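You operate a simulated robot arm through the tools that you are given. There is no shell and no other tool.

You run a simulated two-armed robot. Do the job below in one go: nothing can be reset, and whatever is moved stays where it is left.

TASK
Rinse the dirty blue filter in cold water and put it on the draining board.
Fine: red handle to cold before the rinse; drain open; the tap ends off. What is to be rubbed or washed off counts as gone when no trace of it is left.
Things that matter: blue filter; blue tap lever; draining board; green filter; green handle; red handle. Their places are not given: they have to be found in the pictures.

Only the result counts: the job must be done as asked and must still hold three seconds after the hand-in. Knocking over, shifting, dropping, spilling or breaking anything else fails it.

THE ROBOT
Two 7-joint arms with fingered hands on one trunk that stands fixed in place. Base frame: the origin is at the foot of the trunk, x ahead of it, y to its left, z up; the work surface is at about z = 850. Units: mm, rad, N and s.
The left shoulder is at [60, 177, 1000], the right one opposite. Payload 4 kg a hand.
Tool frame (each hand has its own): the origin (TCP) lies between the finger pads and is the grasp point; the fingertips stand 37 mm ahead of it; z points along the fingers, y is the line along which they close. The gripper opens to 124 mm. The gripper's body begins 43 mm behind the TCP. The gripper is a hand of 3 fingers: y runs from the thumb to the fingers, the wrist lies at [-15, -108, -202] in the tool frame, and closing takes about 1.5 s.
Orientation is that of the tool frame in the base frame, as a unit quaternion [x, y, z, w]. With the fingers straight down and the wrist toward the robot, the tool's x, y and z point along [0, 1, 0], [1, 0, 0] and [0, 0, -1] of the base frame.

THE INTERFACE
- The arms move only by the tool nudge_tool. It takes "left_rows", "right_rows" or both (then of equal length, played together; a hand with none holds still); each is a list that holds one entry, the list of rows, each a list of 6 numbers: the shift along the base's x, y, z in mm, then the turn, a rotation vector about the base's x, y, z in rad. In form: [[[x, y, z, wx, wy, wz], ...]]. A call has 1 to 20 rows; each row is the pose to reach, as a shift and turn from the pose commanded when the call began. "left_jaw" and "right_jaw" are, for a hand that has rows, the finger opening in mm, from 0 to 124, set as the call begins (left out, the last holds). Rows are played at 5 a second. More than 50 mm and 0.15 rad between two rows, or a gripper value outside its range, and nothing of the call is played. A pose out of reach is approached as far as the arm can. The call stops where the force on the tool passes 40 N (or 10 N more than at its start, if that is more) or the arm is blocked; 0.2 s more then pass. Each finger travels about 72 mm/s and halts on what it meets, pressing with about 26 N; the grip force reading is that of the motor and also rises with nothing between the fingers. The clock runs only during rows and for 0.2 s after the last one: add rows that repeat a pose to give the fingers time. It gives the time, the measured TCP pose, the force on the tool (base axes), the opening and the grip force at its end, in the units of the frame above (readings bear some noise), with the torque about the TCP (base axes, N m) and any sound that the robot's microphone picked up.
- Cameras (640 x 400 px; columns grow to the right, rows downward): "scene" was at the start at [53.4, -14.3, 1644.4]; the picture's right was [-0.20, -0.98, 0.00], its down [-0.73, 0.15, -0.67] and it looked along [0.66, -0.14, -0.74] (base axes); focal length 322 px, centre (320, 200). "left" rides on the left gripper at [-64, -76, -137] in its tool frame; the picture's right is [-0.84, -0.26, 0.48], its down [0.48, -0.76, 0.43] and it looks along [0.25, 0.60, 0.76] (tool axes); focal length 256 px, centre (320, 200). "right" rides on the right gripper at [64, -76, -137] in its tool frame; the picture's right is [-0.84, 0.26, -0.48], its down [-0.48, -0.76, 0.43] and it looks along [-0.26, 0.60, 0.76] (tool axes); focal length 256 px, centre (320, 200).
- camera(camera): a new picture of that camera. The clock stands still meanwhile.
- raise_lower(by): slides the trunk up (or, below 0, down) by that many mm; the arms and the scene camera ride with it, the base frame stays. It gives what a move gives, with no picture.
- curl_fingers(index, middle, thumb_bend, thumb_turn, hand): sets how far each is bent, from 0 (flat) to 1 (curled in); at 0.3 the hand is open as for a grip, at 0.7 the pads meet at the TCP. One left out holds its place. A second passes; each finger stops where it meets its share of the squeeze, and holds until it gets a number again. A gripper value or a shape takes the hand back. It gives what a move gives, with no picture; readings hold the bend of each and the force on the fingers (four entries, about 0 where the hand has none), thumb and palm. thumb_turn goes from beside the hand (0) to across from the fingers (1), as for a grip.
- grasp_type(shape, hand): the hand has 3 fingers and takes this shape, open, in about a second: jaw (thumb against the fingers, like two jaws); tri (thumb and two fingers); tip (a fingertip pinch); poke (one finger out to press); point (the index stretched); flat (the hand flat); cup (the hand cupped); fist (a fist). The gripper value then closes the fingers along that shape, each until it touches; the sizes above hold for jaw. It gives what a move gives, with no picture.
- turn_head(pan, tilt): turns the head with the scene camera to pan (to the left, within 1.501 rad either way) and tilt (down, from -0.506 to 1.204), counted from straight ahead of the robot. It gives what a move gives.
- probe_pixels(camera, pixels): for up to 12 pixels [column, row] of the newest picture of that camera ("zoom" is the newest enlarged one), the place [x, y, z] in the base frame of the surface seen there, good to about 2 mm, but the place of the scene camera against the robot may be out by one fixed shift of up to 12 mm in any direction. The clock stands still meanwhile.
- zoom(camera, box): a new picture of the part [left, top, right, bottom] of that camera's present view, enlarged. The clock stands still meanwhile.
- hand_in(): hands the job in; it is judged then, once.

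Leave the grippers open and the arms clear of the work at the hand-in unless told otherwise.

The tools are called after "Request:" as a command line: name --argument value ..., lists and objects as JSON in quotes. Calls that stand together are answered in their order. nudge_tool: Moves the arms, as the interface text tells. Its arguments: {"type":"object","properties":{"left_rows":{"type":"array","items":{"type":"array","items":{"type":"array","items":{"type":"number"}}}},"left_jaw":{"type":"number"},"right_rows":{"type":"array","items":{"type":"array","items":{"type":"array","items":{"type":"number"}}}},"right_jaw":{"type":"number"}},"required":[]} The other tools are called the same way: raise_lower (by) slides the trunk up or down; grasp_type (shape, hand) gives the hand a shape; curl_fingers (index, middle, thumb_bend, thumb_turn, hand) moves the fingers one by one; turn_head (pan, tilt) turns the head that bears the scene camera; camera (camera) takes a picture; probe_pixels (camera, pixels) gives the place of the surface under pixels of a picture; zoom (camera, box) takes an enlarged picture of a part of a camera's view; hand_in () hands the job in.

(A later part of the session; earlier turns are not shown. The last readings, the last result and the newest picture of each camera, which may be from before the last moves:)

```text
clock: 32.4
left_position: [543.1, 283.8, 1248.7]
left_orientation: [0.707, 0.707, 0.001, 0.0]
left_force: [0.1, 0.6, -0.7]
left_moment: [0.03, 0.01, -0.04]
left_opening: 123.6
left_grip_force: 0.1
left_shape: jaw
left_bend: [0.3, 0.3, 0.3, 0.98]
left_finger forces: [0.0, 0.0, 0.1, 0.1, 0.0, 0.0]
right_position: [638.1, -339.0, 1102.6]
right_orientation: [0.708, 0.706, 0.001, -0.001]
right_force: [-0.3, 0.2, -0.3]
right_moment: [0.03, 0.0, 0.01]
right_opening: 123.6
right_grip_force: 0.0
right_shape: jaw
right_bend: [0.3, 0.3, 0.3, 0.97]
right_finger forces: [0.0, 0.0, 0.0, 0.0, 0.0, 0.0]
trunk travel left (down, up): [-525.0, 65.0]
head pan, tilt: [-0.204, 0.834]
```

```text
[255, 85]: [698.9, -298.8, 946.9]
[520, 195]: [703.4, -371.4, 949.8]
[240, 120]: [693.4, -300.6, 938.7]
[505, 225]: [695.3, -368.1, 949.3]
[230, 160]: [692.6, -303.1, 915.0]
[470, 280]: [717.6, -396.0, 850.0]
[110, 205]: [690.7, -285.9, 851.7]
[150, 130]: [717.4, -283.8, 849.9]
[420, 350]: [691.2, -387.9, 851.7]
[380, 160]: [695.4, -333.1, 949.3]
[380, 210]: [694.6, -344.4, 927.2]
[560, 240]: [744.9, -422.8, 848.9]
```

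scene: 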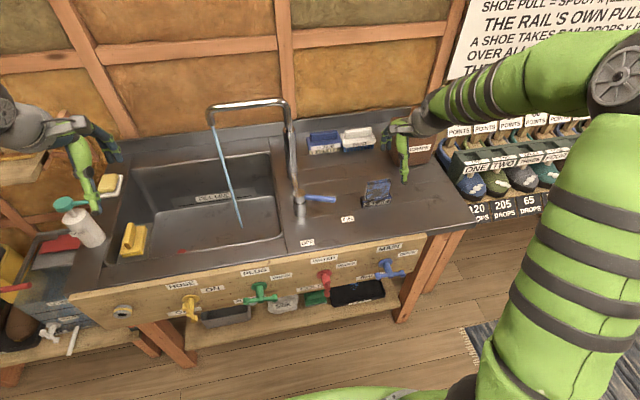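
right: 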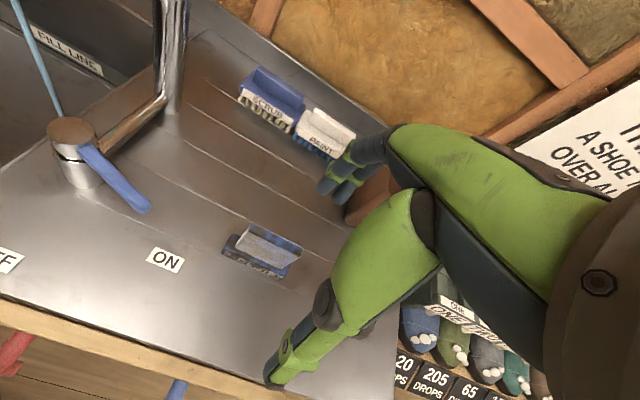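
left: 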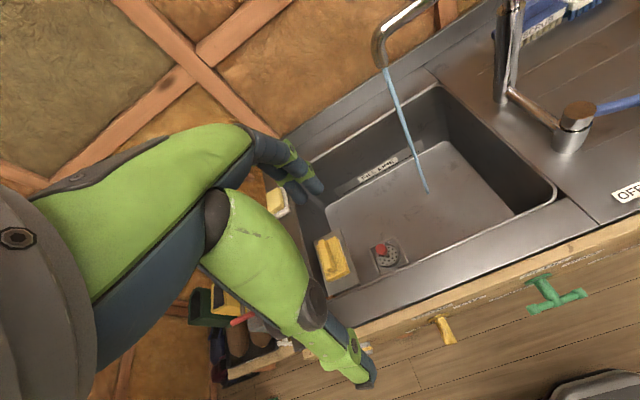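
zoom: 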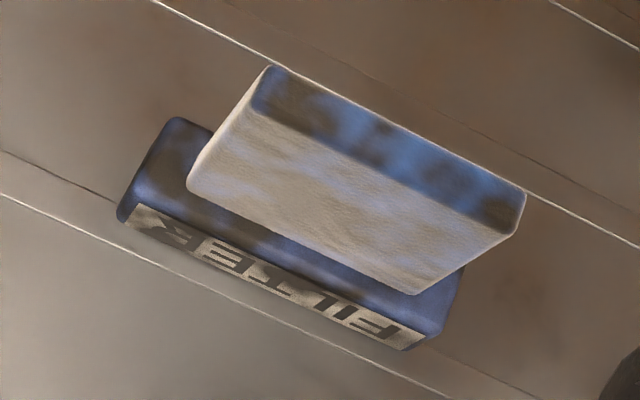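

The plate center is at x≈699.5, y≈-336, top z≈950. I'll move over it with open fingers and come down to TCP z≈933.

Request:
nudge_tool --right_rows '[[[30, 2, 0, 0, 0, 0], [62, 3, 0, 0, 0, 0], [62, 3, -45, 0, 0, 0], [62, 3, -90, 0, 0, 0], [62, 3, -130, 0, 0, 0], [62, 3, -150, 0, 0, 0], [62, 3, -168, 0, 0, 0], [62, 3, -168, 0, 0, 0]]]' --right_jaw 90

Request:
camera --camera "right"

Request:
zoom --camera "scene" --box '[330, 140, 458, 220]'

```text
clock: 34.2
left_position: [542.8, 284.3, 1248.9]
left_orientation: [0.708, 0.707, 0.0, 0.0]
left_force: [0.7, -0.1, -0.2]
left_moment: [0.02, 0.0, 0.02]
left_opening: 123.3
left_grip_force: 0.1
left_shape: jaw
left_bend: [0.3, 0.3, 0.3, 0.98]
left_finger forces: [0.1, 0.1, 0.0, 0.0, 0.0, 0.0]
right_position: [700.1, -340.1, 931.5]
right_orientation: [0.707, 0.707, -0.001, 0.0]
right_force: [-0.1, 0.1, -0.5]
right_moment: [0.02, -0.06, -0.02]
right_opening: 90.1
right_grip_force: 0.1
right_shape: jaw
right_bend: [0.34, 0.37, 0.49, 0.99]
right_finger forces: [0.0, 0.0, 0.0, 0.0, 0.0, 0.1]
trunk travel left (down, up): [-525.0, 65.0]
head pan, tilt: [-0.204, 0.834]
```

```text
taken
```

right: 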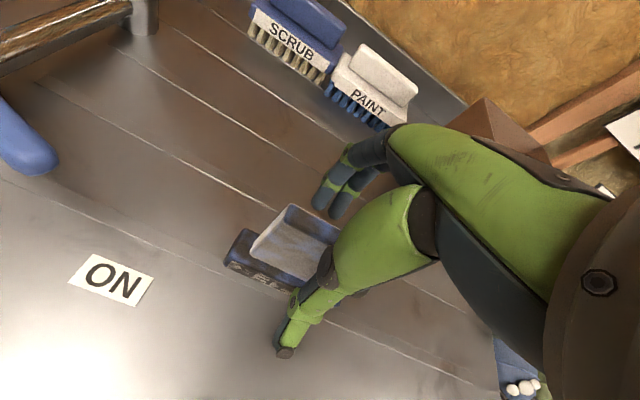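

```text
5.00 times, centred on (394, 180) of scene
```

zoom: 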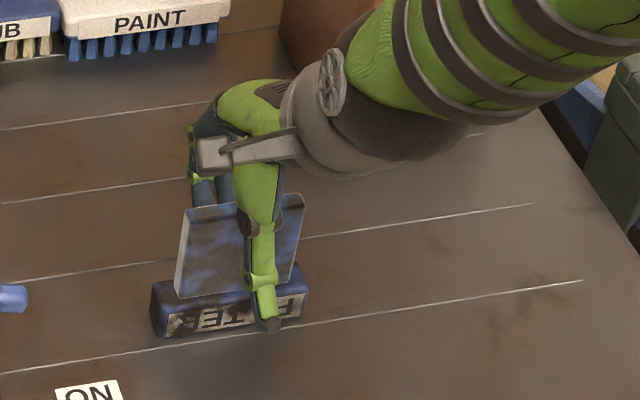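

The fingers straddle the plate. I'll shift 4 mm to center in y and close onto the plate, giving the fingers time.

Request:
nudge_tool --right_rows '[[[0, 4, 0, 0, 0, 0], [0, 4, 0, 0, 0, 0], [0, 4, 0, 0, 0, 0], [0, 4, 0, 0, 0, 0], [0, 4, 0, 0, 0, 0], [0, 4, 0, 0, 0, 0], [0, 4, 0, 0, 0, 0], [0, 4, 0, 0, 0, 0], [0, 4, 0, 0, 0, 0]]]' --right_jaw 0

Request:
camera --camera "right"

Request:
zoom --camera "scene" --box '[330, 140, 458, 220]'

```text
clock: 36.2
left_position: [542.3, 284.8, 1249.3]
left_orientation: [0.707, 0.707, -0.001, 0.0]
left_force: [0.2, 0.0, 0.2]
left_moment: [0.0, -0.01, 0.02]
left_opening: 123.6
left_grip_force: 0.0
left_shape: jaw
left_bend: [0.3, 0.3, 0.3, 0.98]
left_finger forces: [0.1, 0.0, 0.1, 0.0, 0.0, 0.0]
right_position: [700.9, -334.7, 931.5]
right_orientation: [0.707, 0.707, 0.0, 0.0]
right_force: [0.2, -0.4, -1.4]
right_moment: [0.0, 0.01, 0.01]
right_opening: 12.0
right_grip_force: 26.2
right_shape: jaw
right_bend: [0.63, 0.64, 0.67, 1.0]
right_finger forces: [16.1, 9.6, 0.0, 0.0, 25.4, 0.0]
trunk travel left (down, up): [-525.0, 65.0]
head pan, tilt: [-0.204, 0.834]
```

```text
taken
```

right: 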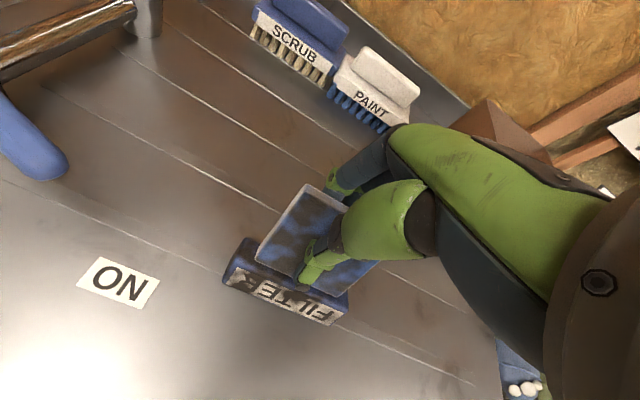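

```text
5.00 times, centred on (394, 180) of scene
```

zoom: 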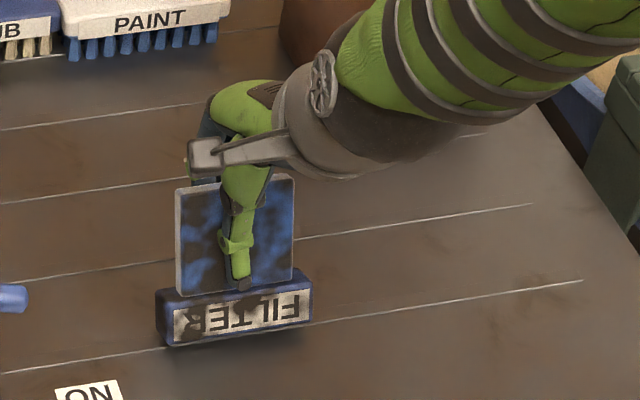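

The grip is firm: opening 12 mm, with thumb 25 N against the fingers 16+10 N. I'll lift the filter straight up.

Request:
nudge_tool --right_rows '[[[0, 0, 15, 0, 0, 0], [0, 0, 40, 0, 0, 0], [0, 0, 80, 0, 0, 0], [0, 0, 120, 0, 0, 0], [0, 0, 150, 0, 0, 0], [0, 0, 150, 0, 0, 0]]]'

Request:
zoom --camera "scene" --box '[300, 80, 460, 180]'

Request:
camera --camera "right"

```text
clock: 37.6
left_position: [541.8, 283.9, 1248.7]
left_orientation: [0.707, 0.707, 0.0, 0.0]
left_force: [-0.8, -0.7, 0.0]
left_moment: [0.0, 0.01, 0.04]
left_opening: 123.8
left_grip_force: 0.1
left_shape: jaw
left_bend: [0.3, 0.3, 0.3, 0.98]
left_finger forces: [0.0, 0.0, 0.1, 0.1, 0.0, 0.0]
right_position: [701.3, -333.8, 1082.4]
right_orientation: [0.707, 0.707, -0.001, 0.0]
right_force: [-0.3, -0.3, -1.0]
right_moment: [0.01, 0.02, 0.01]
right_opening: 12.2
right_grip_force: 26.1
right_shape: jaw
right_bend: [0.63, 0.64, 0.67, 1.0]
right_finger forces: [16.2, 9.4, 0.1, 0.0, 25.4, 0.0]
trunk travel left (down, up): [-525.0, 65.0]
head pan, tilt: [-0.204, 0.834]
```

```text
4.00 times, centred on (380, 130) of scene
```

zoom: 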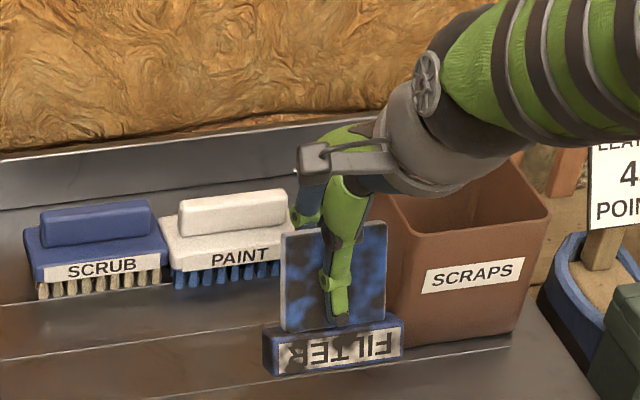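

```text
taken
```

right: 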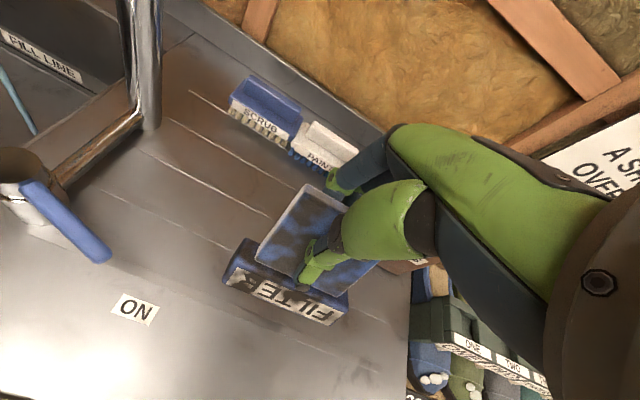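

The filter is lifted. I'll carry it over to the front side of the sink, at height, staying clear of the tap post and lever.

Request:
nudge_tool --right_rows '[[[-25, 25, 5, 0, 0, 0], [-45, 65, 8, 0, 0, 0], [-60, 108, 8, 0, 0, 0], [-65, 153, 8, 0, 0, 0], [-65, 200, 8, 0, 0, 0], [-65, 247, 8, 0, 0, 0], [-65, 294, 8, 0, 0, 0], [-65, 340, 8, 0, 0, 0], [-65, 385, 8, 0, 0, 0], [-65, 430, 8, 0, 0, 0], [-65, 455, 8, 0, 0, 0], [-65, 455, 8, 0, 0, 0]]]'

Request:
camera --camera "scene"

Request:
camera --camera "left"

```text
clock: 40.2
left_position: [543.3, 283.8, 1248.2]
left_orientation: [0.707, 0.707, 0.0, 0.0]
left_force: [0.1, 1.0, 0.4]
left_moment: [0.03, 0.0, 0.04]
left_opening: 123.9
left_grip_force: 0.1
left_shape: jaw
left_bend: [0.3, 0.3, 0.3, 0.98]
left_finger forces: [0.1, 0.0, 0.1, 0.0, 0.1, 0.1]
right_position: [633.5, 119.6, 1090.0]
right_orientation: [0.707, 0.707, 0.001, 0.0]
right_force: [0.1, -0.5, -0.8]
right_moment: [-0.02, 0.01, 0.0]
right_opening: 11.9
right_grip_force: 26.2
right_shape: jaw
right_bend: [0.63, 0.64, 0.67, 1.0]
right_finger forces: [16.1, 9.3, 0.1, 0.1, 25.2, 0.0]
trunk travel left (down, up): [-525.0, 65.0]
head pan, tilt: [-0.204, 0.834]
```

```text
taken
```

scene: 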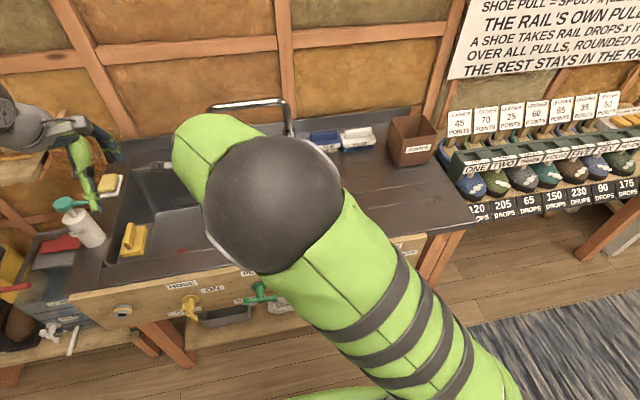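

```text
taken
```

left: 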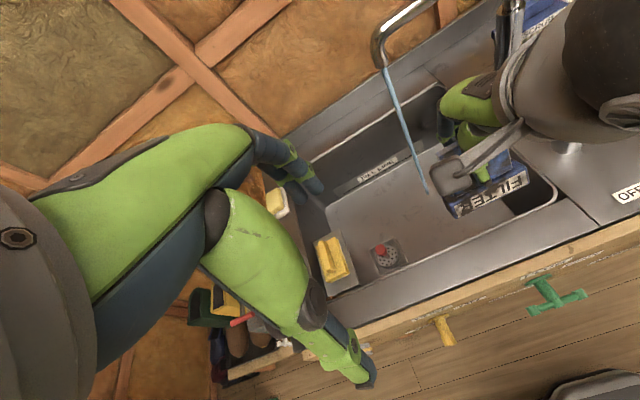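

The filter is over the front of the sink. I'll tilt the hand 60° so the fingers point forward and down, and advance toward the stream, stopping just short of it.

Request:
nudge_tool --right_rows '[[[10, 1, 0, 0, -0.14, 0], [20, 1, 0, 0, -0.28, 0], [35, 2, -5, 0, -0.42, 0], [50, 3, -10, 0, -0.56, 0], [65, 3, -20, 0, -0.7, 0], [80, 4, -35, 0, -0.84, 0], [100, 4, -50, 0, -0.98, 0], [120, 5, -65, 0, -1.047, 0], [136, 5, -80, 0, -1.047, 0], [136, 5, -80, 0, -1.047, 0]]]'

Request:
camera --camera "left"

Request:
camera --camera "right"

Request:
camera --camera "scene"

```text
clock: 41.8
left_position: [543.9, 284.7, 1247.4]
left_orientation: [0.707, 0.707, -0.001, -0.002]
left_force: [-0.6, 0.2, 0.2]
left_moment: [0.0, 0.0, -0.01]
left_opening: 123.6
left_grip_force: 0.0
left_shape: jaw
left_bend: [0.3, 0.3, 0.3, 0.98]
left_finger forces: [0.0, 0.0, 0.0, 0.1, 0.0, 0.1]
right_position: [734.2, 136.9, 1161.7]
right_orientation: [0.665, 0.578, 0.404, 0.243]
right_force: [-0.7, -0.8, -0.2]
right_moment: [-0.04, 0.01, 0.03]
right_opening: 11.8
right_grip_force: 26.2
right_shape: jaw
right_bend: [0.63, 0.64, 0.67, 1.0]
right_finger forces: [16.3, 9.7, 0.0, 0.0, 26.4, 0.0]
trunk travel left (down, up): [-525.0, 65.0]
head pan, tilt: [-0.204, 0.834]
stopped in row 7 (right hand): the arm was blocked; the commanded pose is now the measured one
```

```text
taken
```

left: 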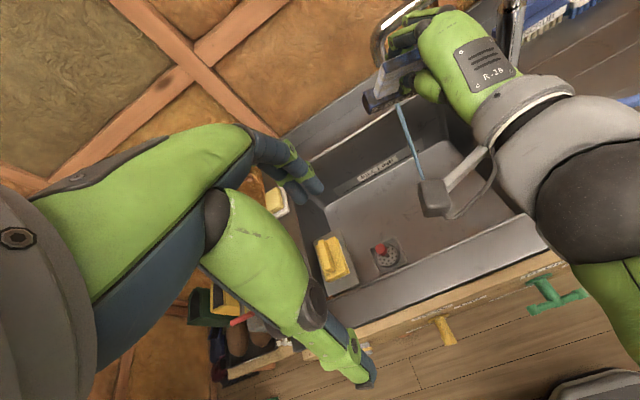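

```text
taken
```

right: 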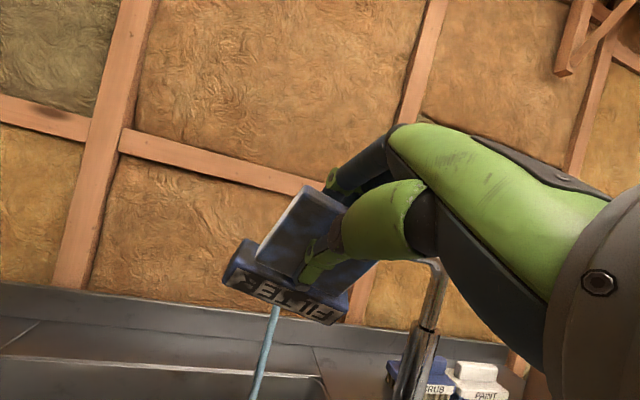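

```text
taken
```

scene: 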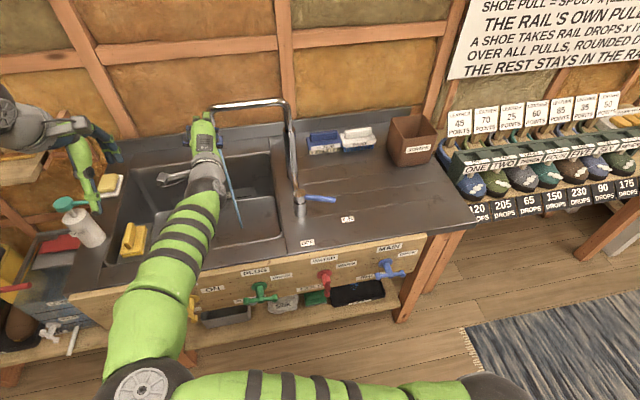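

The arm was blocked mid-move: the right elbow swung down to the left, and the hand is at (734,137,1162), higher than planned. Before going on I'll look at where the elbow is by turning the head down.

Request:
turn_head --pan 0.2 --tilt 1.15

Request:
camera --camera "scene"

```text
clock: 42.6
left_position: [543.3, 284.4, 1247.4]
left_orientation: [0.706, 0.708, -0.001, -0.001]
left_force: [-0.8, -0.4, -0.5]
left_moment: [-0.02, 0.01, 0.0]
left_opening: 123.7
left_grip_force: 0.0
left_shape: jaw
left_bend: [0.3, 0.3, 0.3, 0.98]
left_finger forces: [0.1, 0.0, 0.1, 0.1, 0.0, 0.0]
right_position: [732.3, 135.9, 1161.9]
right_orientation: [0.664, 0.579, 0.406, 0.243]
right_force: [-0.2, -0.1, -1.9]
right_moment: [0.0, 0.05, 0.0]
right_opening: 11.8
right_grip_force: 26.0
right_shape: jaw
right_bend: [0.63, 0.64, 0.67, 1.0]
right_finger forces: [16.3, 9.7, 0.1, 0.0, 26.4, 0.0]
trunk travel left (down, up): [-525.0, 65.0]
head pan, tilt: [0.201, 1.15]
```

```text
taken
```

scene: 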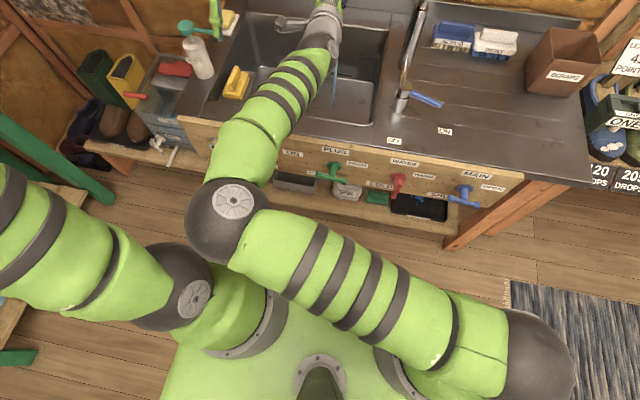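

The right elbow swung inward against the left shoulder, because that palm-up pose forces it there. A pose with the wrist to the right is more natural for this arm. I'll back away from the spout slightly and roll the hand about its own axis so the wrist comes round to the right, a little at first.

Request:
nudge_tool --right_rows '[[[-12, -2, 0, -0.1167, -0.0205, 0.0788], [-24, -4, 0, -0.2334, -0.041, 0.1576], [-36, -6, 0, -0.3501, -0.0615, 0.2364], [-48, -8, 0, -0.4668, -0.082, 0.3152], [-48, -8, 0, -0.4668, -0.082, 0.3152]]]'

Request:
camera --camera "scene"

Request:
camera --camera "left"

```text
clock: 43.9
left_position: [542.7, 285.1, 1247.4]
left_orientation: [0.707, 0.707, -0.001, -0.001]
left_force: [0.3, -0.8, 0.4]
left_moment: [0.02, 0.02, -0.02]
left_opening: 123.6
left_grip_force: 0.1
left_shape: jaw
left_bend: [0.3, 0.3, 0.3, 0.98]
left_finger forces: [0.1, 0.0, 0.0, 0.0, 0.0, 0.1]
right_position: [683.3, 128.6, 1160.5]
right_orientation: [0.474, 0.744, 0.32, 0.347]
right_force: [-0.6, 0.7, -0.4]
right_moment: [0.0, 0.03, 0.02]
right_opening: 11.7
right_grip_force: 25.6
right_shape: jaw
right_bend: [0.63, 0.64, 0.67, 1.0]
right_finger forces: [16.1, 9.6, 0.0, 0.1, 26.1, 0.1]
trunk travel left (down, up): [-525.0, 65.0]
head pan, tilt: [0.201, 1.15]
```

```text
taken
```

scene: 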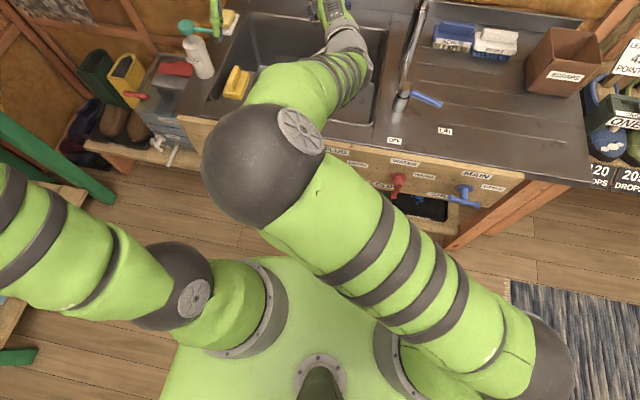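

```text
taken
```

left: 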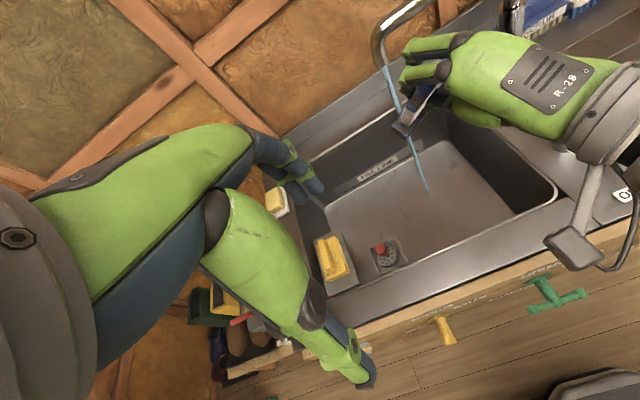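

The elbow is lifting and freeing itself. I'll continue the roll by the remaining amount in place.

Request:
nudge_tool --right_rows '[[[-5, 0, 0, -0.1167, -0.0205, 0.0788], [-10, 0, 0, -0.2334, -0.041, 0.1576], [-15, 0, 0, -0.3501, -0.0615, 0.2364], [-20, 0, 0, -0.4668, -0.082, 0.3152], [-20, 0, 0, -0.5835, -0.1025, 0.394], [-20, 0, 0, -0.7002, -0.123, 0.4728], [-20, 0, 0, -0.8169, -0.1435, 0.5516], [-20, 0, 0, -0.8169, -0.1435, 0.5516]]]'

Request:
camera --camera "scene"

Request:
camera --camera "left"

```text
clock: 45.6
left_position: [541.7, 284.1, 1247.1]
left_orientation: [0.707, 0.707, -0.001, -0.001]
left_force: [0.8, -0.4, -0.5]
left_moment: [0.01, 0.02, -0.01]
left_opening: 123.6
left_grip_force: 0.0
left_shape: jaw
left_bend: [0.3, 0.3, 0.3, 0.98]
left_finger forces: [0.1, 0.0, 0.0, 0.0, 0.1, 0.0]
right_position: [663.2, 129.8, 1161.5]
right_orientation: [0.063, 0.88, 0.114, 0.457]
right_force: [-0.6, -0.1, 0.0]
right_moment: [-0.02, 0.01, 0.02]
right_opening: 11.8
right_grip_force: 26.5
right_shape: jaw
right_bend: [0.63, 0.64, 0.67, 1.0]
right_finger forces: [16.2, 9.7, 0.0, 0.1, 25.8, 0.1]
trunk travel left (down, up): [-525.0, 65.0]
head pan, tilt: [0.201, 1.15]
```

```text
taken
```

scene: 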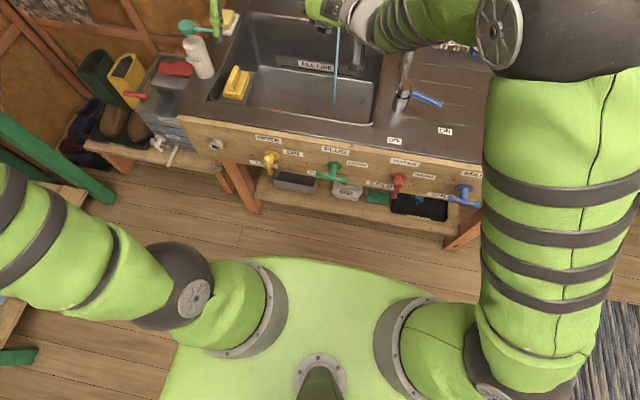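

```text
taken
```

left: 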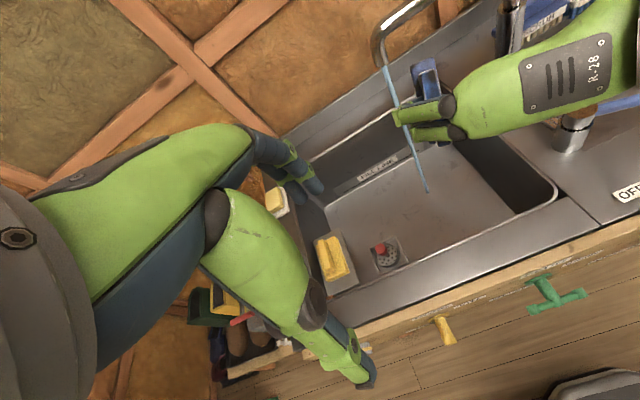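

The arm is back in a natural pose with the elbow out right, and the filter points forward. I'll lower to TCP z≈1000 and advance toward the stream.

Request:
nudge_tool --right_rows '[[[0, 0, -40, 0, 0, 0], [0, 0, -80, 0, 0, 0], [10, 0, -120, 0, 0, 0], [30, -2, -160, 0, 0, 0], [70, -4, -162, 0, 0, 0], [110, -6, -162, 0, 0, 0], [110, -6, -162, 0, 0, 0]]]'

Request:
camera --camera "left"

Request:
camera --camera "right"

Request:
turn_head --pan 0.1 --tilt 0.75

Request:
camera --camera "scene"

```text
clock: 47.2
left_position: [542.4, 284.4, 1247.2]
left_orientation: [0.707, 0.707, -0.001, -0.001]
left_force: [-0.6, 0.5, 0.1]
left_moment: [-0.02, 0.0, -0.01]
left_opening: 123.6
left_grip_force: 0.0
left_shape: jaw
left_bend: [0.3, 0.3, 0.3, 0.98]
left_finger forces: [0.1, 0.0, 0.0, 0.0, 0.0, 0.1]
right_position: [776.6, 120.1, 999.5]
right_orientation: [0.062, 0.88, 0.115, 0.457]
right_force: [-0.9, 0.4, -1.0]
right_moment: [0.05, 0.05, -0.02]
right_opening: 11.5
right_grip_force: 26.3
right_shape: jaw
right_bend: [0.63, 0.64, 0.67, 1.0]
right_finger forces: [16.0, 9.5, 0.0, 0.0, 25.5, 0.1]
trunk travel left (down, up): [-525.0, 65.0]
head pan, tilt: [0.201, 1.15]
```

```text
taken
```

left: 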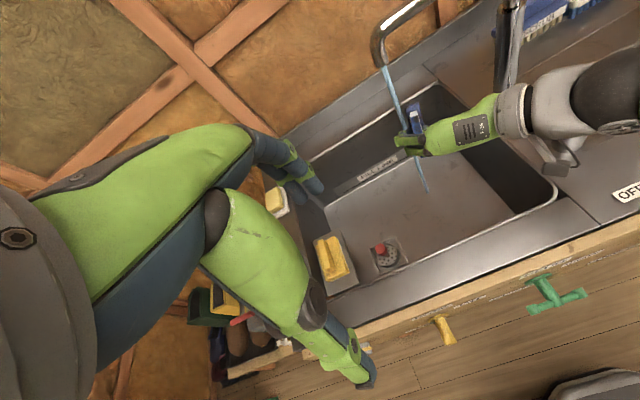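

```text
taken
```

right: 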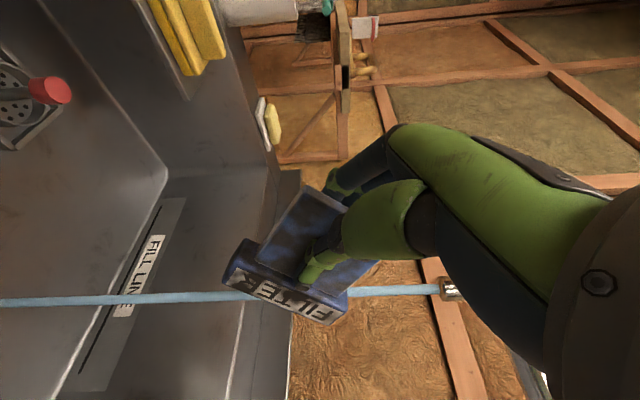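

```text
clock: 48.1
left_position: [542.4, 284.7, 1247.8]
left_orientation: [0.707, 0.707, -0.001, -0.002]
left_force: [0.8, -0.2, -0.4]
left_moment: [0.02, 0.0, -0.02]
left_opening: 123.7
left_grip_force: 0.0
left_shape: jaw
left_bend: [0.3, 0.3, 0.3, 0.98]
left_finger forces: [0.0, 0.0, 0.0, 0.1, 0.0, 0.0]
right_position: [776.0, 121.6, 1000.3]
right_orientation: [0.062, 0.88, 0.115, 0.456]
right_force: [-0.5, 1.1, -1.7]
right_moment: [0.04, -0.01, 0.03]
right_opening: 11.9
right_grip_force: 25.8
right_shape: jaw
right_bend: [0.63, 0.64, 0.67, 1.0]
right_finger forces: [16.1, 9.5, 0.1, 0.0, 25.4, 0.0]
trunk travel left (down, up): [-525.0, 65.0]
head pan, tilt: [0.099, 0.75]
```

```text
taken
```

scene: 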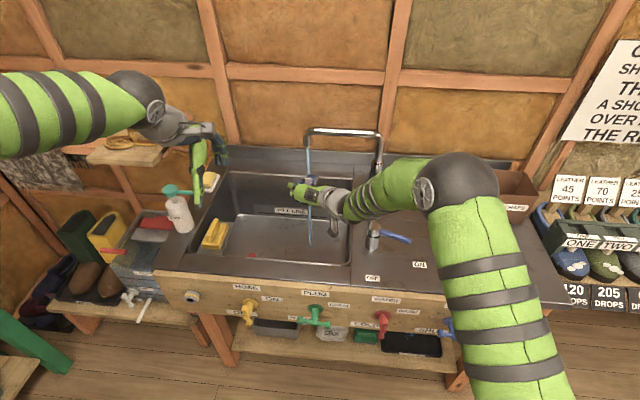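

Now I have good views. The filter is just in front of the stream. I'll zoom for a "before" look, then move the filter into the stream.

Request:
zoom --camera "right" --box '[210, 170, 402, 330]'

Request:
zoom --camera "left" --box '[360, 60, 488, 180]'

Request:
zoom --camera "scene" --box '[250, 120, 410, 260]'

Request:
nudge_tool --right_rows '[[[20, 0, 0, 0, 0, 0], [40, 0, 0, 0, 0, 0], [60, 1, 0, 0, 0, 0], [78, 2, 0, 0, 0, 0], [78, 2, 0, 0, 0, 0], [78, 2, 0, 0, 0, 0], [78, 2, 0, 0, 0, 0], [78, 2, 0, 0, 0, 0], [78, 2, 0, 0, 0, 0], [78, 2, 0, 0, 0, 0]]]'

Request:
zoom --camera "right" --box '[210, 170, 402, 330]'

Request:
zoom --camera "left" --box '[360, 60, 488, 180]'

Request:
zoom --camera "scene" --box '[250, 120, 410, 260]'

```text
2.50 times, centred on (306, 250) of right
```

zoom: 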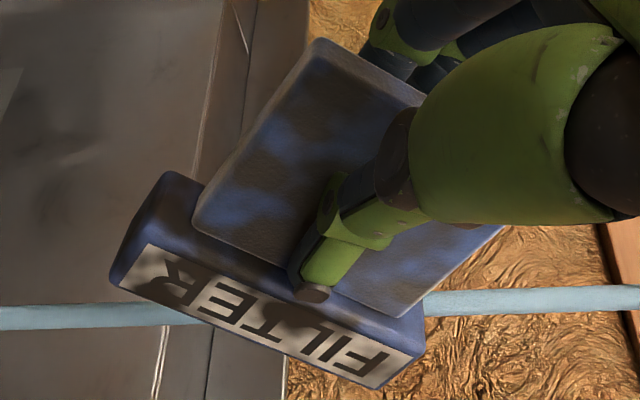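

```text
3.33 times, centred on (424, 120) of left
```

zoom: 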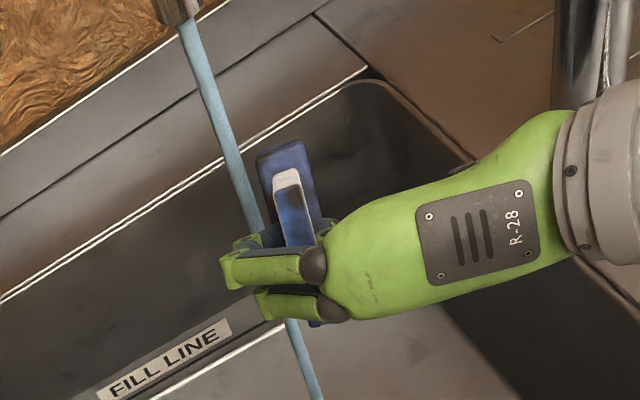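

```text
2.86 times, centred on (330, 190) of scene
```

zoom: 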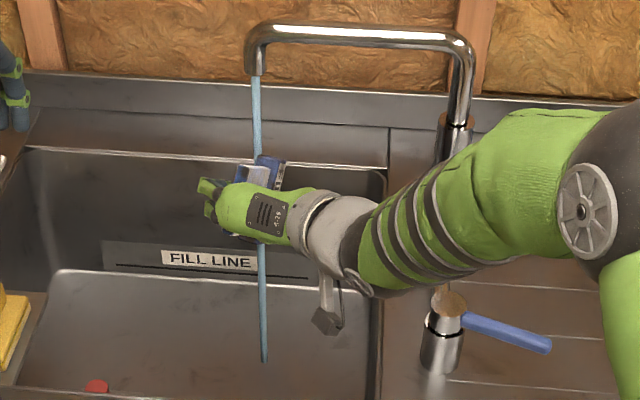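

```text
clock: 50.3
left_position: [541.4, 283.3, 1247.1]
left_orientation: [0.707, 0.707, -0.002, -0.002]
left_force: [-0.2, -0.1, 0.7]
left_moment: [-0.03, 0.01, -0.01]
left_opening: 123.6
left_grip_force: 0.1
left_shape: jaw
left_bend: [0.3, 0.3, 0.3, 0.98]
left_finger forces: [0.0, 0.0, 0.0, 0.1, 0.1, 0.0]
right_position: [854.1, 123.9, 999.9]
right_orientation: [0.063, 0.88, 0.114, 0.457]
right_force: [0.2, -0.2, -0.9]
right_moment: [-0.03, 0.03, -0.01]
right_opening: 11.4
right_grip_force: 26.1
right_shape: jaw
right_bend: [0.63, 0.64, 0.67, 1.0]
right_finger forces: [15.8, 9.4, 0.0, 0.0, 25.1, 0.0]
trunk travel left (down, up): [-525.0, 65.0]
head pan, tilt: [0.099, 0.75]
```

```text
2.50 times, centred on (306, 250) of right
```

zoom: 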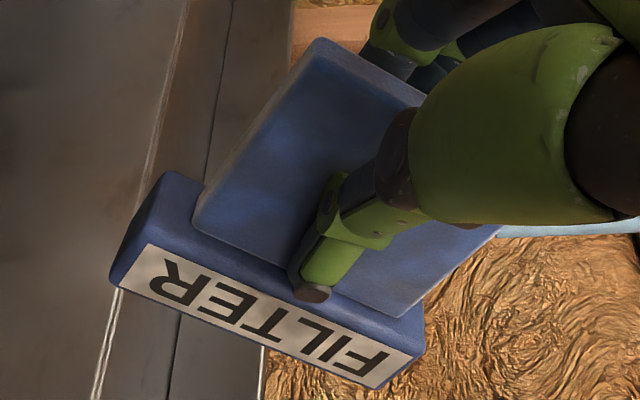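

```text
3.33 times, centred on (424, 120) of left
```

zoom: 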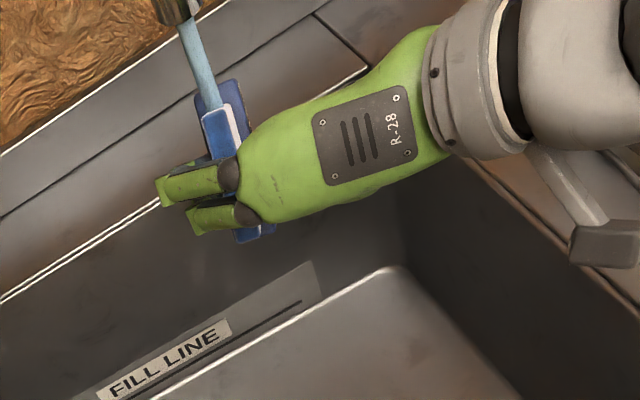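

```text
2.86 times, centred on (330, 190) of scene
```

zoom: 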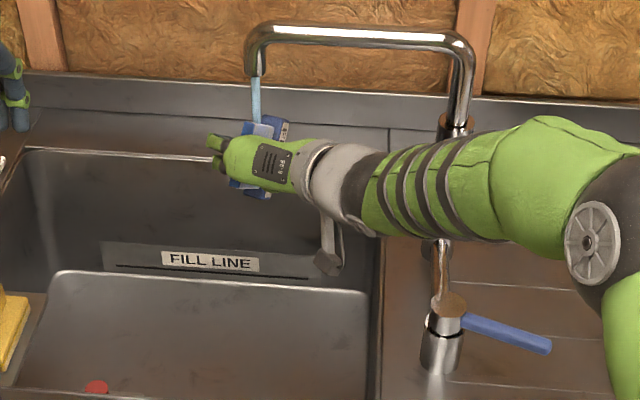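

The dirt is fading quickly everywhere and only faint marks remain. I'll keep the filter in the stream longer, sweeping slightly.

Request:
nudge_tool --right_rows '[[[0, 0, 0, 0, 0, 0], [5, 0, 0, 0, 0, 0], [10, 0, 0, 0, 0, 0], [10, 0, 0, 0, 0, 0], [5, 0, 0, 0, 0, 0], [0, 0, 0, 0, 0, 0], [-5, 0, 0, 0, 0, 0], [-10, 0, 0, 0, 0, 0], [-10, 0, 0, 0, 0, 0], [-15, 0, 0, 0, 0, 0], [-15, 0, 0, 0, 0, 0], [-10, 0, 0, 0, 0, 0], [-5, 0, 0, 0, 0, 0], [0, 0, 0, 0, 0, 0], [0, 3, 0, 0, 0, 0], [0, 3, 0, 0, 0, 0], [0, -3, 0, 0, 0, 0], [0, -3, 0, 0, 0, 0], [0, 0, 0, 0, 0, 0], [0, 0, 0, 0, 0, 0]]]'

Request:
zoom --camera "right" --box '[210, 170, 402, 330]'

Request:
zoom --camera "left" --box '[380, 60, 444, 120]'

Request:
camera --camera "scene"

```text
clock: 54.5
left_position: [542.6, 284.4, 1246.0]
left_orientation: [0.707, 0.707, -0.001, -0.001]
left_force: [-0.6, 0.2, 0.7]
left_moment: [0.01, 0.05, 0.02]
left_opening: 123.9
left_grip_force: 0.1
left_shape: jaw
left_bend: [0.3, 0.3, 0.3, 0.98]
left_finger forces: [0.0, 0.0, 0.0, 0.1, 0.0, 0.0]
right_position: [851.9, 125.2, 999.4]
right_orientation: [0.062, 0.88, 0.115, 0.457]
right_force: [0.3, -0.3, -0.5]
right_moment: [-0.02, 0.04, -0.01]
right_opening: 11.6
right_grip_force: 25.4
right_shape: jaw
right_bend: [0.63, 0.64, 0.67, 1.0]
right_finger forces: [15.8, 9.4, 0.1, 0.0, 25.1, 0.0]
trunk travel left (down, up): [-525.0, 65.0]
head pan, tilt: [0.099, 0.75]
```

```text
2.50 times, centred on (306, 250) of right
```

zoom: 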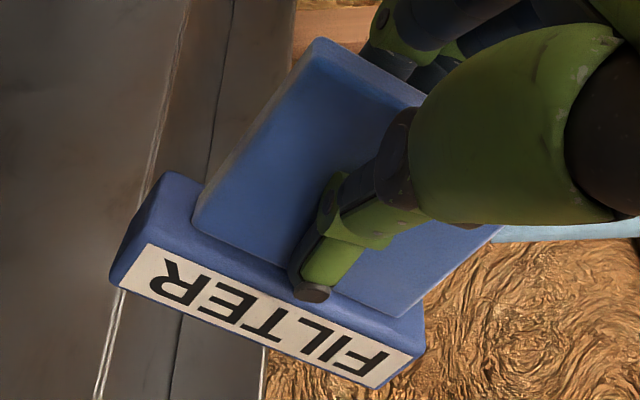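

```text
6.67 times, centred on (412, 90) of left
```

zoom: 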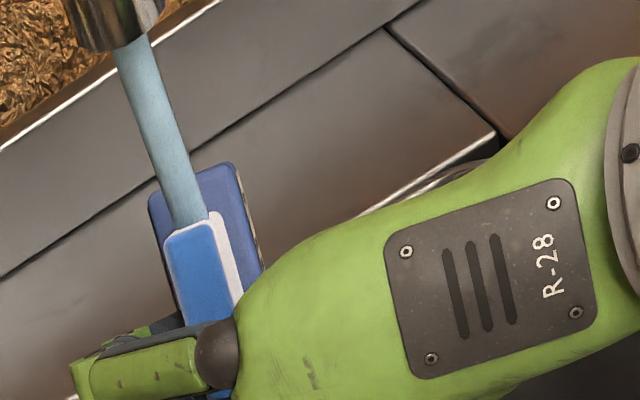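

```text
taken
```

scene: 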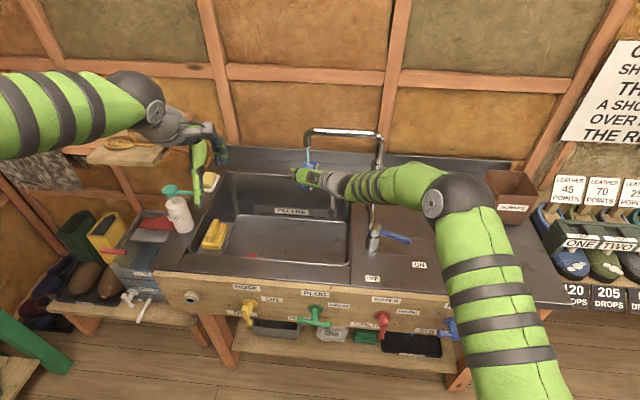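

The visible faces look clean. For safety I'll hold it in the stream another 4 s with a little sweep, then check again.

Request:
nudge_tool --right_rows '[[[0, 0, 0, 0, 0, 0], [0, 0, 0, 0, 0, 0], [-8, 0, 0, 0, 0, 0], [-16, 0, 0, 0, 0, 0], [-24, 0, 0, 0, 0, 0], [-32, 0, 0, 0, 0, 0], [-32, 0, 0, 0, 0, 0], [-24, 0, 0, 0, 0, 0], [-16, 0, 0, 0, 0, 0], [-8, 0, 0, 0, 0, 0], [0, 0, 0, 0, 0, 0], [8, 0, 0, 0, 0, 0], [16, 0, 0, 0, 0, 0], [16, 0, 0, 0, 0, 0], [8, 0, 0, 0, 0, 0], [0, 0, 0, 0, 0, 0], [0, 5, 0, 0, 0, 0], [0, -5, 0, 0, 0, 0], [0, 0, 0, 0, 0, 0], [0, 0, 0, 0, 0, 0]]]'

Request:
zoom --camera "right" --box '[210, 170, 402, 330]'

Request:
zoom --camera "left" --box '[380, 60, 444, 120]'

```text
clock: 58.7
left_position: [542.4, 283.2, 1247.9]
left_orientation: [0.707, 0.707, -0.001, -0.001]
left_force: [-0.8, 0.0, 0.0]
left_moment: [-0.03, 0.01, -0.01]
left_opening: 123.8
left_grip_force: 0.1
left_shape: jaw
left_bend: [0.3, 0.3, 0.3, 0.98]
left_finger forces: [0.0, 0.0, 0.0, 0.0, 0.1, 0.0]
right_position: [852.2, 125.6, 999.4]
right_orientation: [0.062, 0.88, 0.114, 0.457]
right_force: [0.8, 0.0, -0.1]
right_moment: [0.01, 0.03, 0.0]
right_opening: 11.4
right_grip_force: 25.9
right_shape: jaw
right_bend: [0.63, 0.64, 0.67, 1.0]
right_finger forces: [15.9, 9.5, 0.0, 0.1, 25.2, 0.1]
trunk travel left (down, up): [-525.0, 65.0]
head pan, tilt: [0.099, 0.75]
```

```text
2.50 times, centred on (306, 250) of right
```

zoom: 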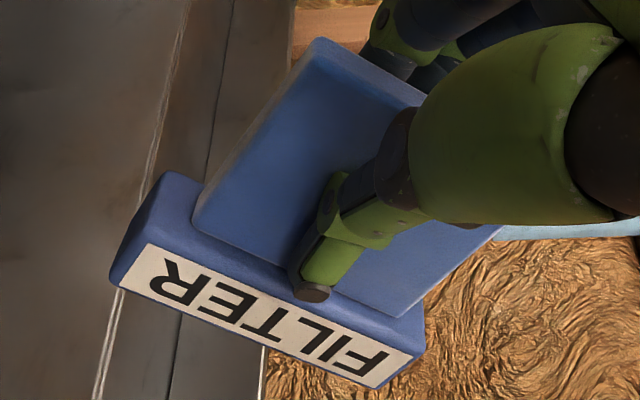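

```text
6.67 times, centred on (412, 90) of left
```

zoom: 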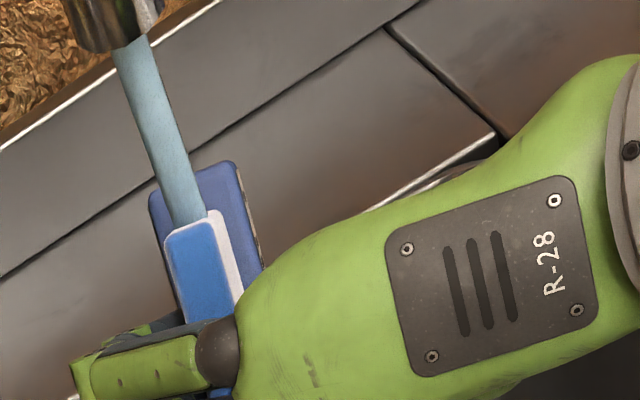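

The filter is clean and the label crisp. I'll withdraw it from the stream toward the robot.

Request:
nudge_tool --right_rows '[[[-30, 0, 0, 0, 0, 0], [-70, 0, 0, 0, 0, 0], [-110, 0, 0, 0, 0, 0], [-150, 0, 10, 0, 0, 0], [-185, 0, 30, 0, 0, 0], [-190, 0, 60, 0, 0, 0], [-190, 0, 90, 0, 0, 0], [-190, 0, 90, 0, 0, 0]]]'

Request:
nudge_tool --right_rows '[[[0, 0, 0, -0.0298, 0.1191, 0.0165], [0, 0, 5, -0.0595, 0.2383, 0.033], [0, -5, 5, -0.0893, 0.3574, 0.0495], [0, -10, 10, -0.119, 0.4765, 0.066], [0, -20, 10, -0.1488, 0.5956, 0.0825], [0, -30, 10, -0.1785, 0.7148, 0.099], [0, -40, 10, -0.2083, 0.8339, 0.1155], [0, -50, 10, -0.238, 0.953, 0.132], [0, -50, 10, -0.238, 0.953, 0.132]]]'

Request:
camera --camera "scene"

Request:
camera --camera "left"

```text
clock: 60.5
left_position: [543.5, 284.3, 1247.0]
left_orientation: [0.707, 0.707, -0.001, -0.001]
left_force: [0.2, -0.5, 0.4]
left_moment: [-0.02, 0.0, 0.05]
left_opening: 123.8
left_grip_force: 0.2
left_shape: jaw
left_bend: [0.3, 0.3, 0.3, 0.98]
left_finger forces: [0.1, 0.0, 0.0, 0.0, 0.1, 0.1]
right_position: [663.6, 124.2, 1090.0]
right_orientation: [0.062, 0.88, 0.115, 0.457]
right_force: [0.0, -0.1, -0.8]
right_moment: [0.0, 0.03, 0.0]
right_opening: 11.5
right_grip_force: 26.1
right_shape: jaw
right_bend: [0.63, 0.64, 0.67, 1.0]
right_finger forces: [15.5, 9.2, 0.1, 0.0, 24.8, 0.1]
trunk travel left (down, up): [-525.0, 65.0]
head pan, tilt: [0.099, 0.75]
```

```text
clock: 62.5
left_position: [543.5, 284.7, 1247.4]
left_orientation: [0.707, 0.707, -0.001, -0.002]
left_force: [-0.1, -0.1, 0.2]
left_moment: [0.04, 0.03, -0.01]
left_opening: 123.4
left_grip_force: 0.0
left_shape: jaw
left_bend: [0.3, 0.3, 0.3, 0.98]
left_finger forces: [0.0, 0.0, 0.0, 0.0, 0.1, 0.0]
right_position: [661.0, 76.2, 1099.7]
right_orientation: [0.0, 1.0, 0.002, -0.001]
right_force: [0.7, 0.3, -1.7]
right_moment: [0.04, -0.01, -0.01]
right_opening: 11.1
right_grip_force: 25.9
right_shape: jaw
right_bend: [0.63, 0.64, 0.67, 1.0]
right_finger forces: [15.5, 9.2, 0.0, 0.1, 24.4, 0.0]
trunk travel left (down, up): [-525.0, 65.0]
head pan, tilt: [0.099, 0.75]
```

```text
taken
```

scene: 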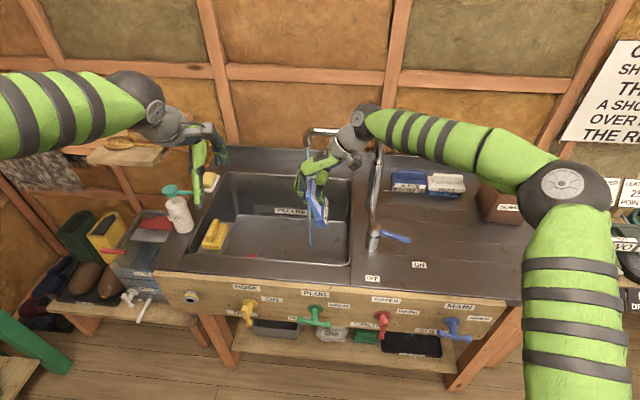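

```text
taken
```

left: 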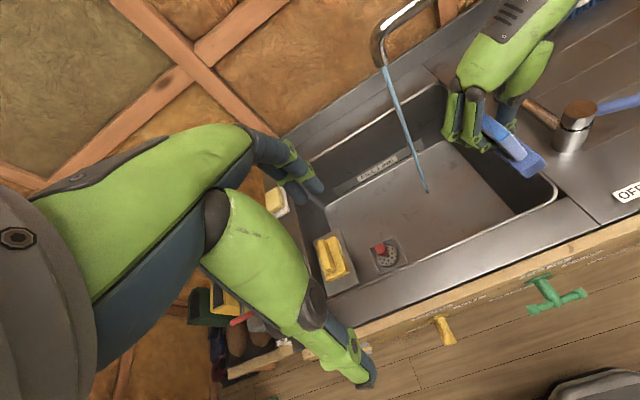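

The filter now hangs upright from the hand. I'll zoom to check the other face for dirt.

Request:
zoom --camera "left" --box '[440, 80, 568, 190]'

Request:
zoom --camera "scene" --box '[280, 120, 376, 240]'

Request:
zoom --camera "right" --box '[210, 170, 402, 330]'

```text
3.64 times, centred on (504, 135) of left
```

zoom: 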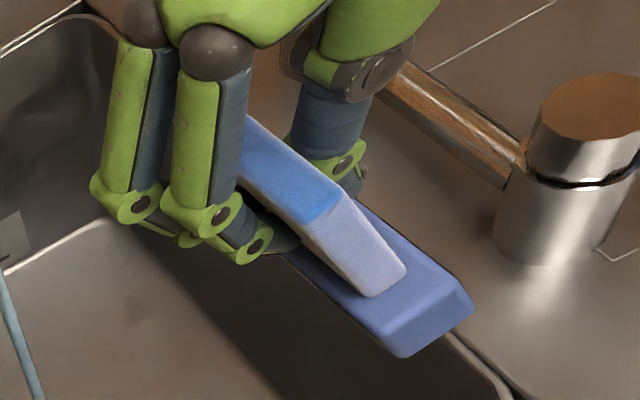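

```text
3.33 times, centred on (328, 180) of scene
```

zoom: 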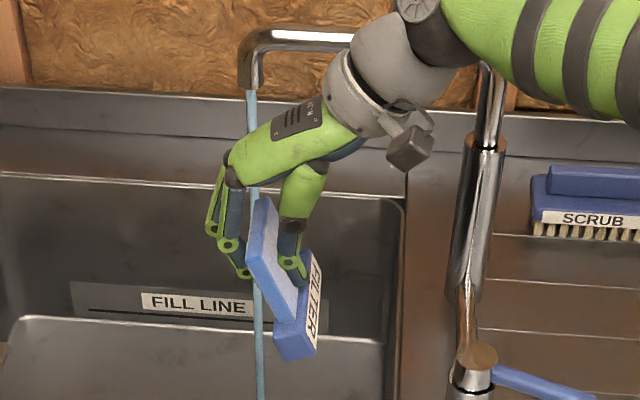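

```text
2.50 times, centred on (306, 250) of right
```

zoom: 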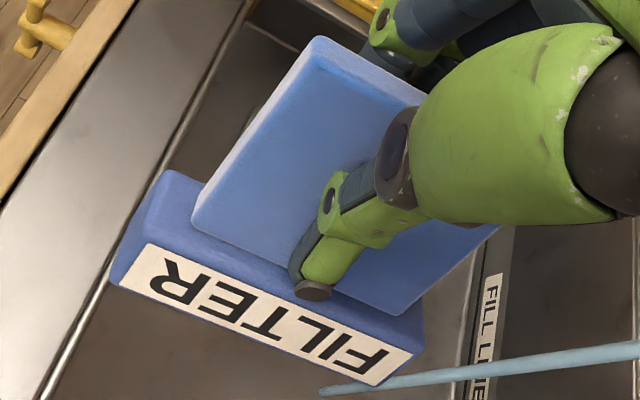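

All faces look clean. I'll carry it to the draining board, turning the hand back to its original heading on the way, at height.

Request:
nudge_tool --right_rows '[[[-5, -30, 0, 0, 0, -0.14], [-10, -65, 0, 0, 0, -0.28], [-15, -100, 0, 0, 0, -0.42], [-15, -137, 0, 0, 0, -0.56], [-15, -174, 0, 0, 0, -0.7], [-15, -211, 0, 0, 0, -0.84], [-10, -250, 0, 0, 0, -0.98], [0, -290, 0, 0, 0, -1.12], [10, -330, 0, 0, 0, -1.26], [25, -370, 0, 0, 0, -1.4], [38, -405, 0, 0, 0, -1.54], [40, -411, 0, 0, 0, -1.571], [40, -411, 0, 0, 0, -1.571]]]'

Request:
camera --camera "scene"

Request:
camera --camera "right"

```text
clock: 65.3
left_position: [543.3, 284.6, 1246.6]
left_orientation: [0.707, 0.707, -0.001, -0.002]
left_force: [-0.4, 0.0, 0.3]
left_moment: [-0.03, -0.03, -0.01]
left_opening: 123.7
left_grip_force: 0.1
left_shape: jaw
left_bend: [0.3, 0.3, 0.3, 0.98]
left_finger forces: [0.0, 0.0, 0.1, 0.0, 0.1, 0.0]
right_position: [700.9, -336.2, 1098.9]
right_orientation: [0.707, 0.707, 0.001, 0.0]
right_force: [-0.5, 0.1, -1.0]
right_moment: [-0.02, 0.03, 0.02]
right_opening: 11.1
right_grip_force: 25.9
right_shape: jaw
right_bend: [0.63, 0.64, 0.67, 1.0]
right_finger forces: [15.5, 9.1, 0.0, 0.0, 24.5, 0.0]
trunk travel left (down, up): [-525.0, 65.0]
head pan, tilt: [0.099, 0.75]
```

```text
taken
```

scene: 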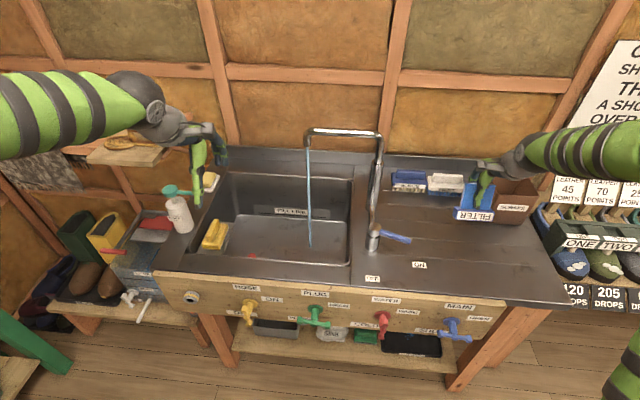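

```text
taken
```

right: 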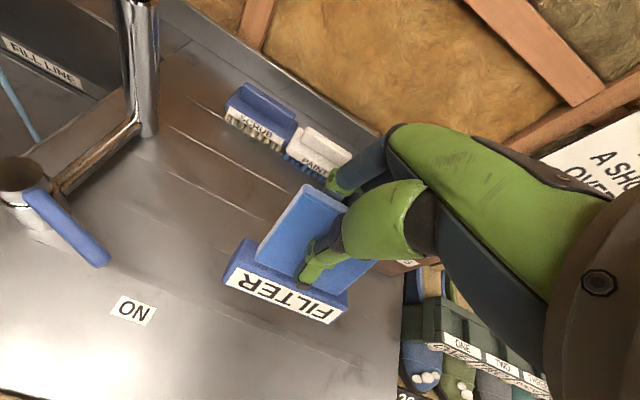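

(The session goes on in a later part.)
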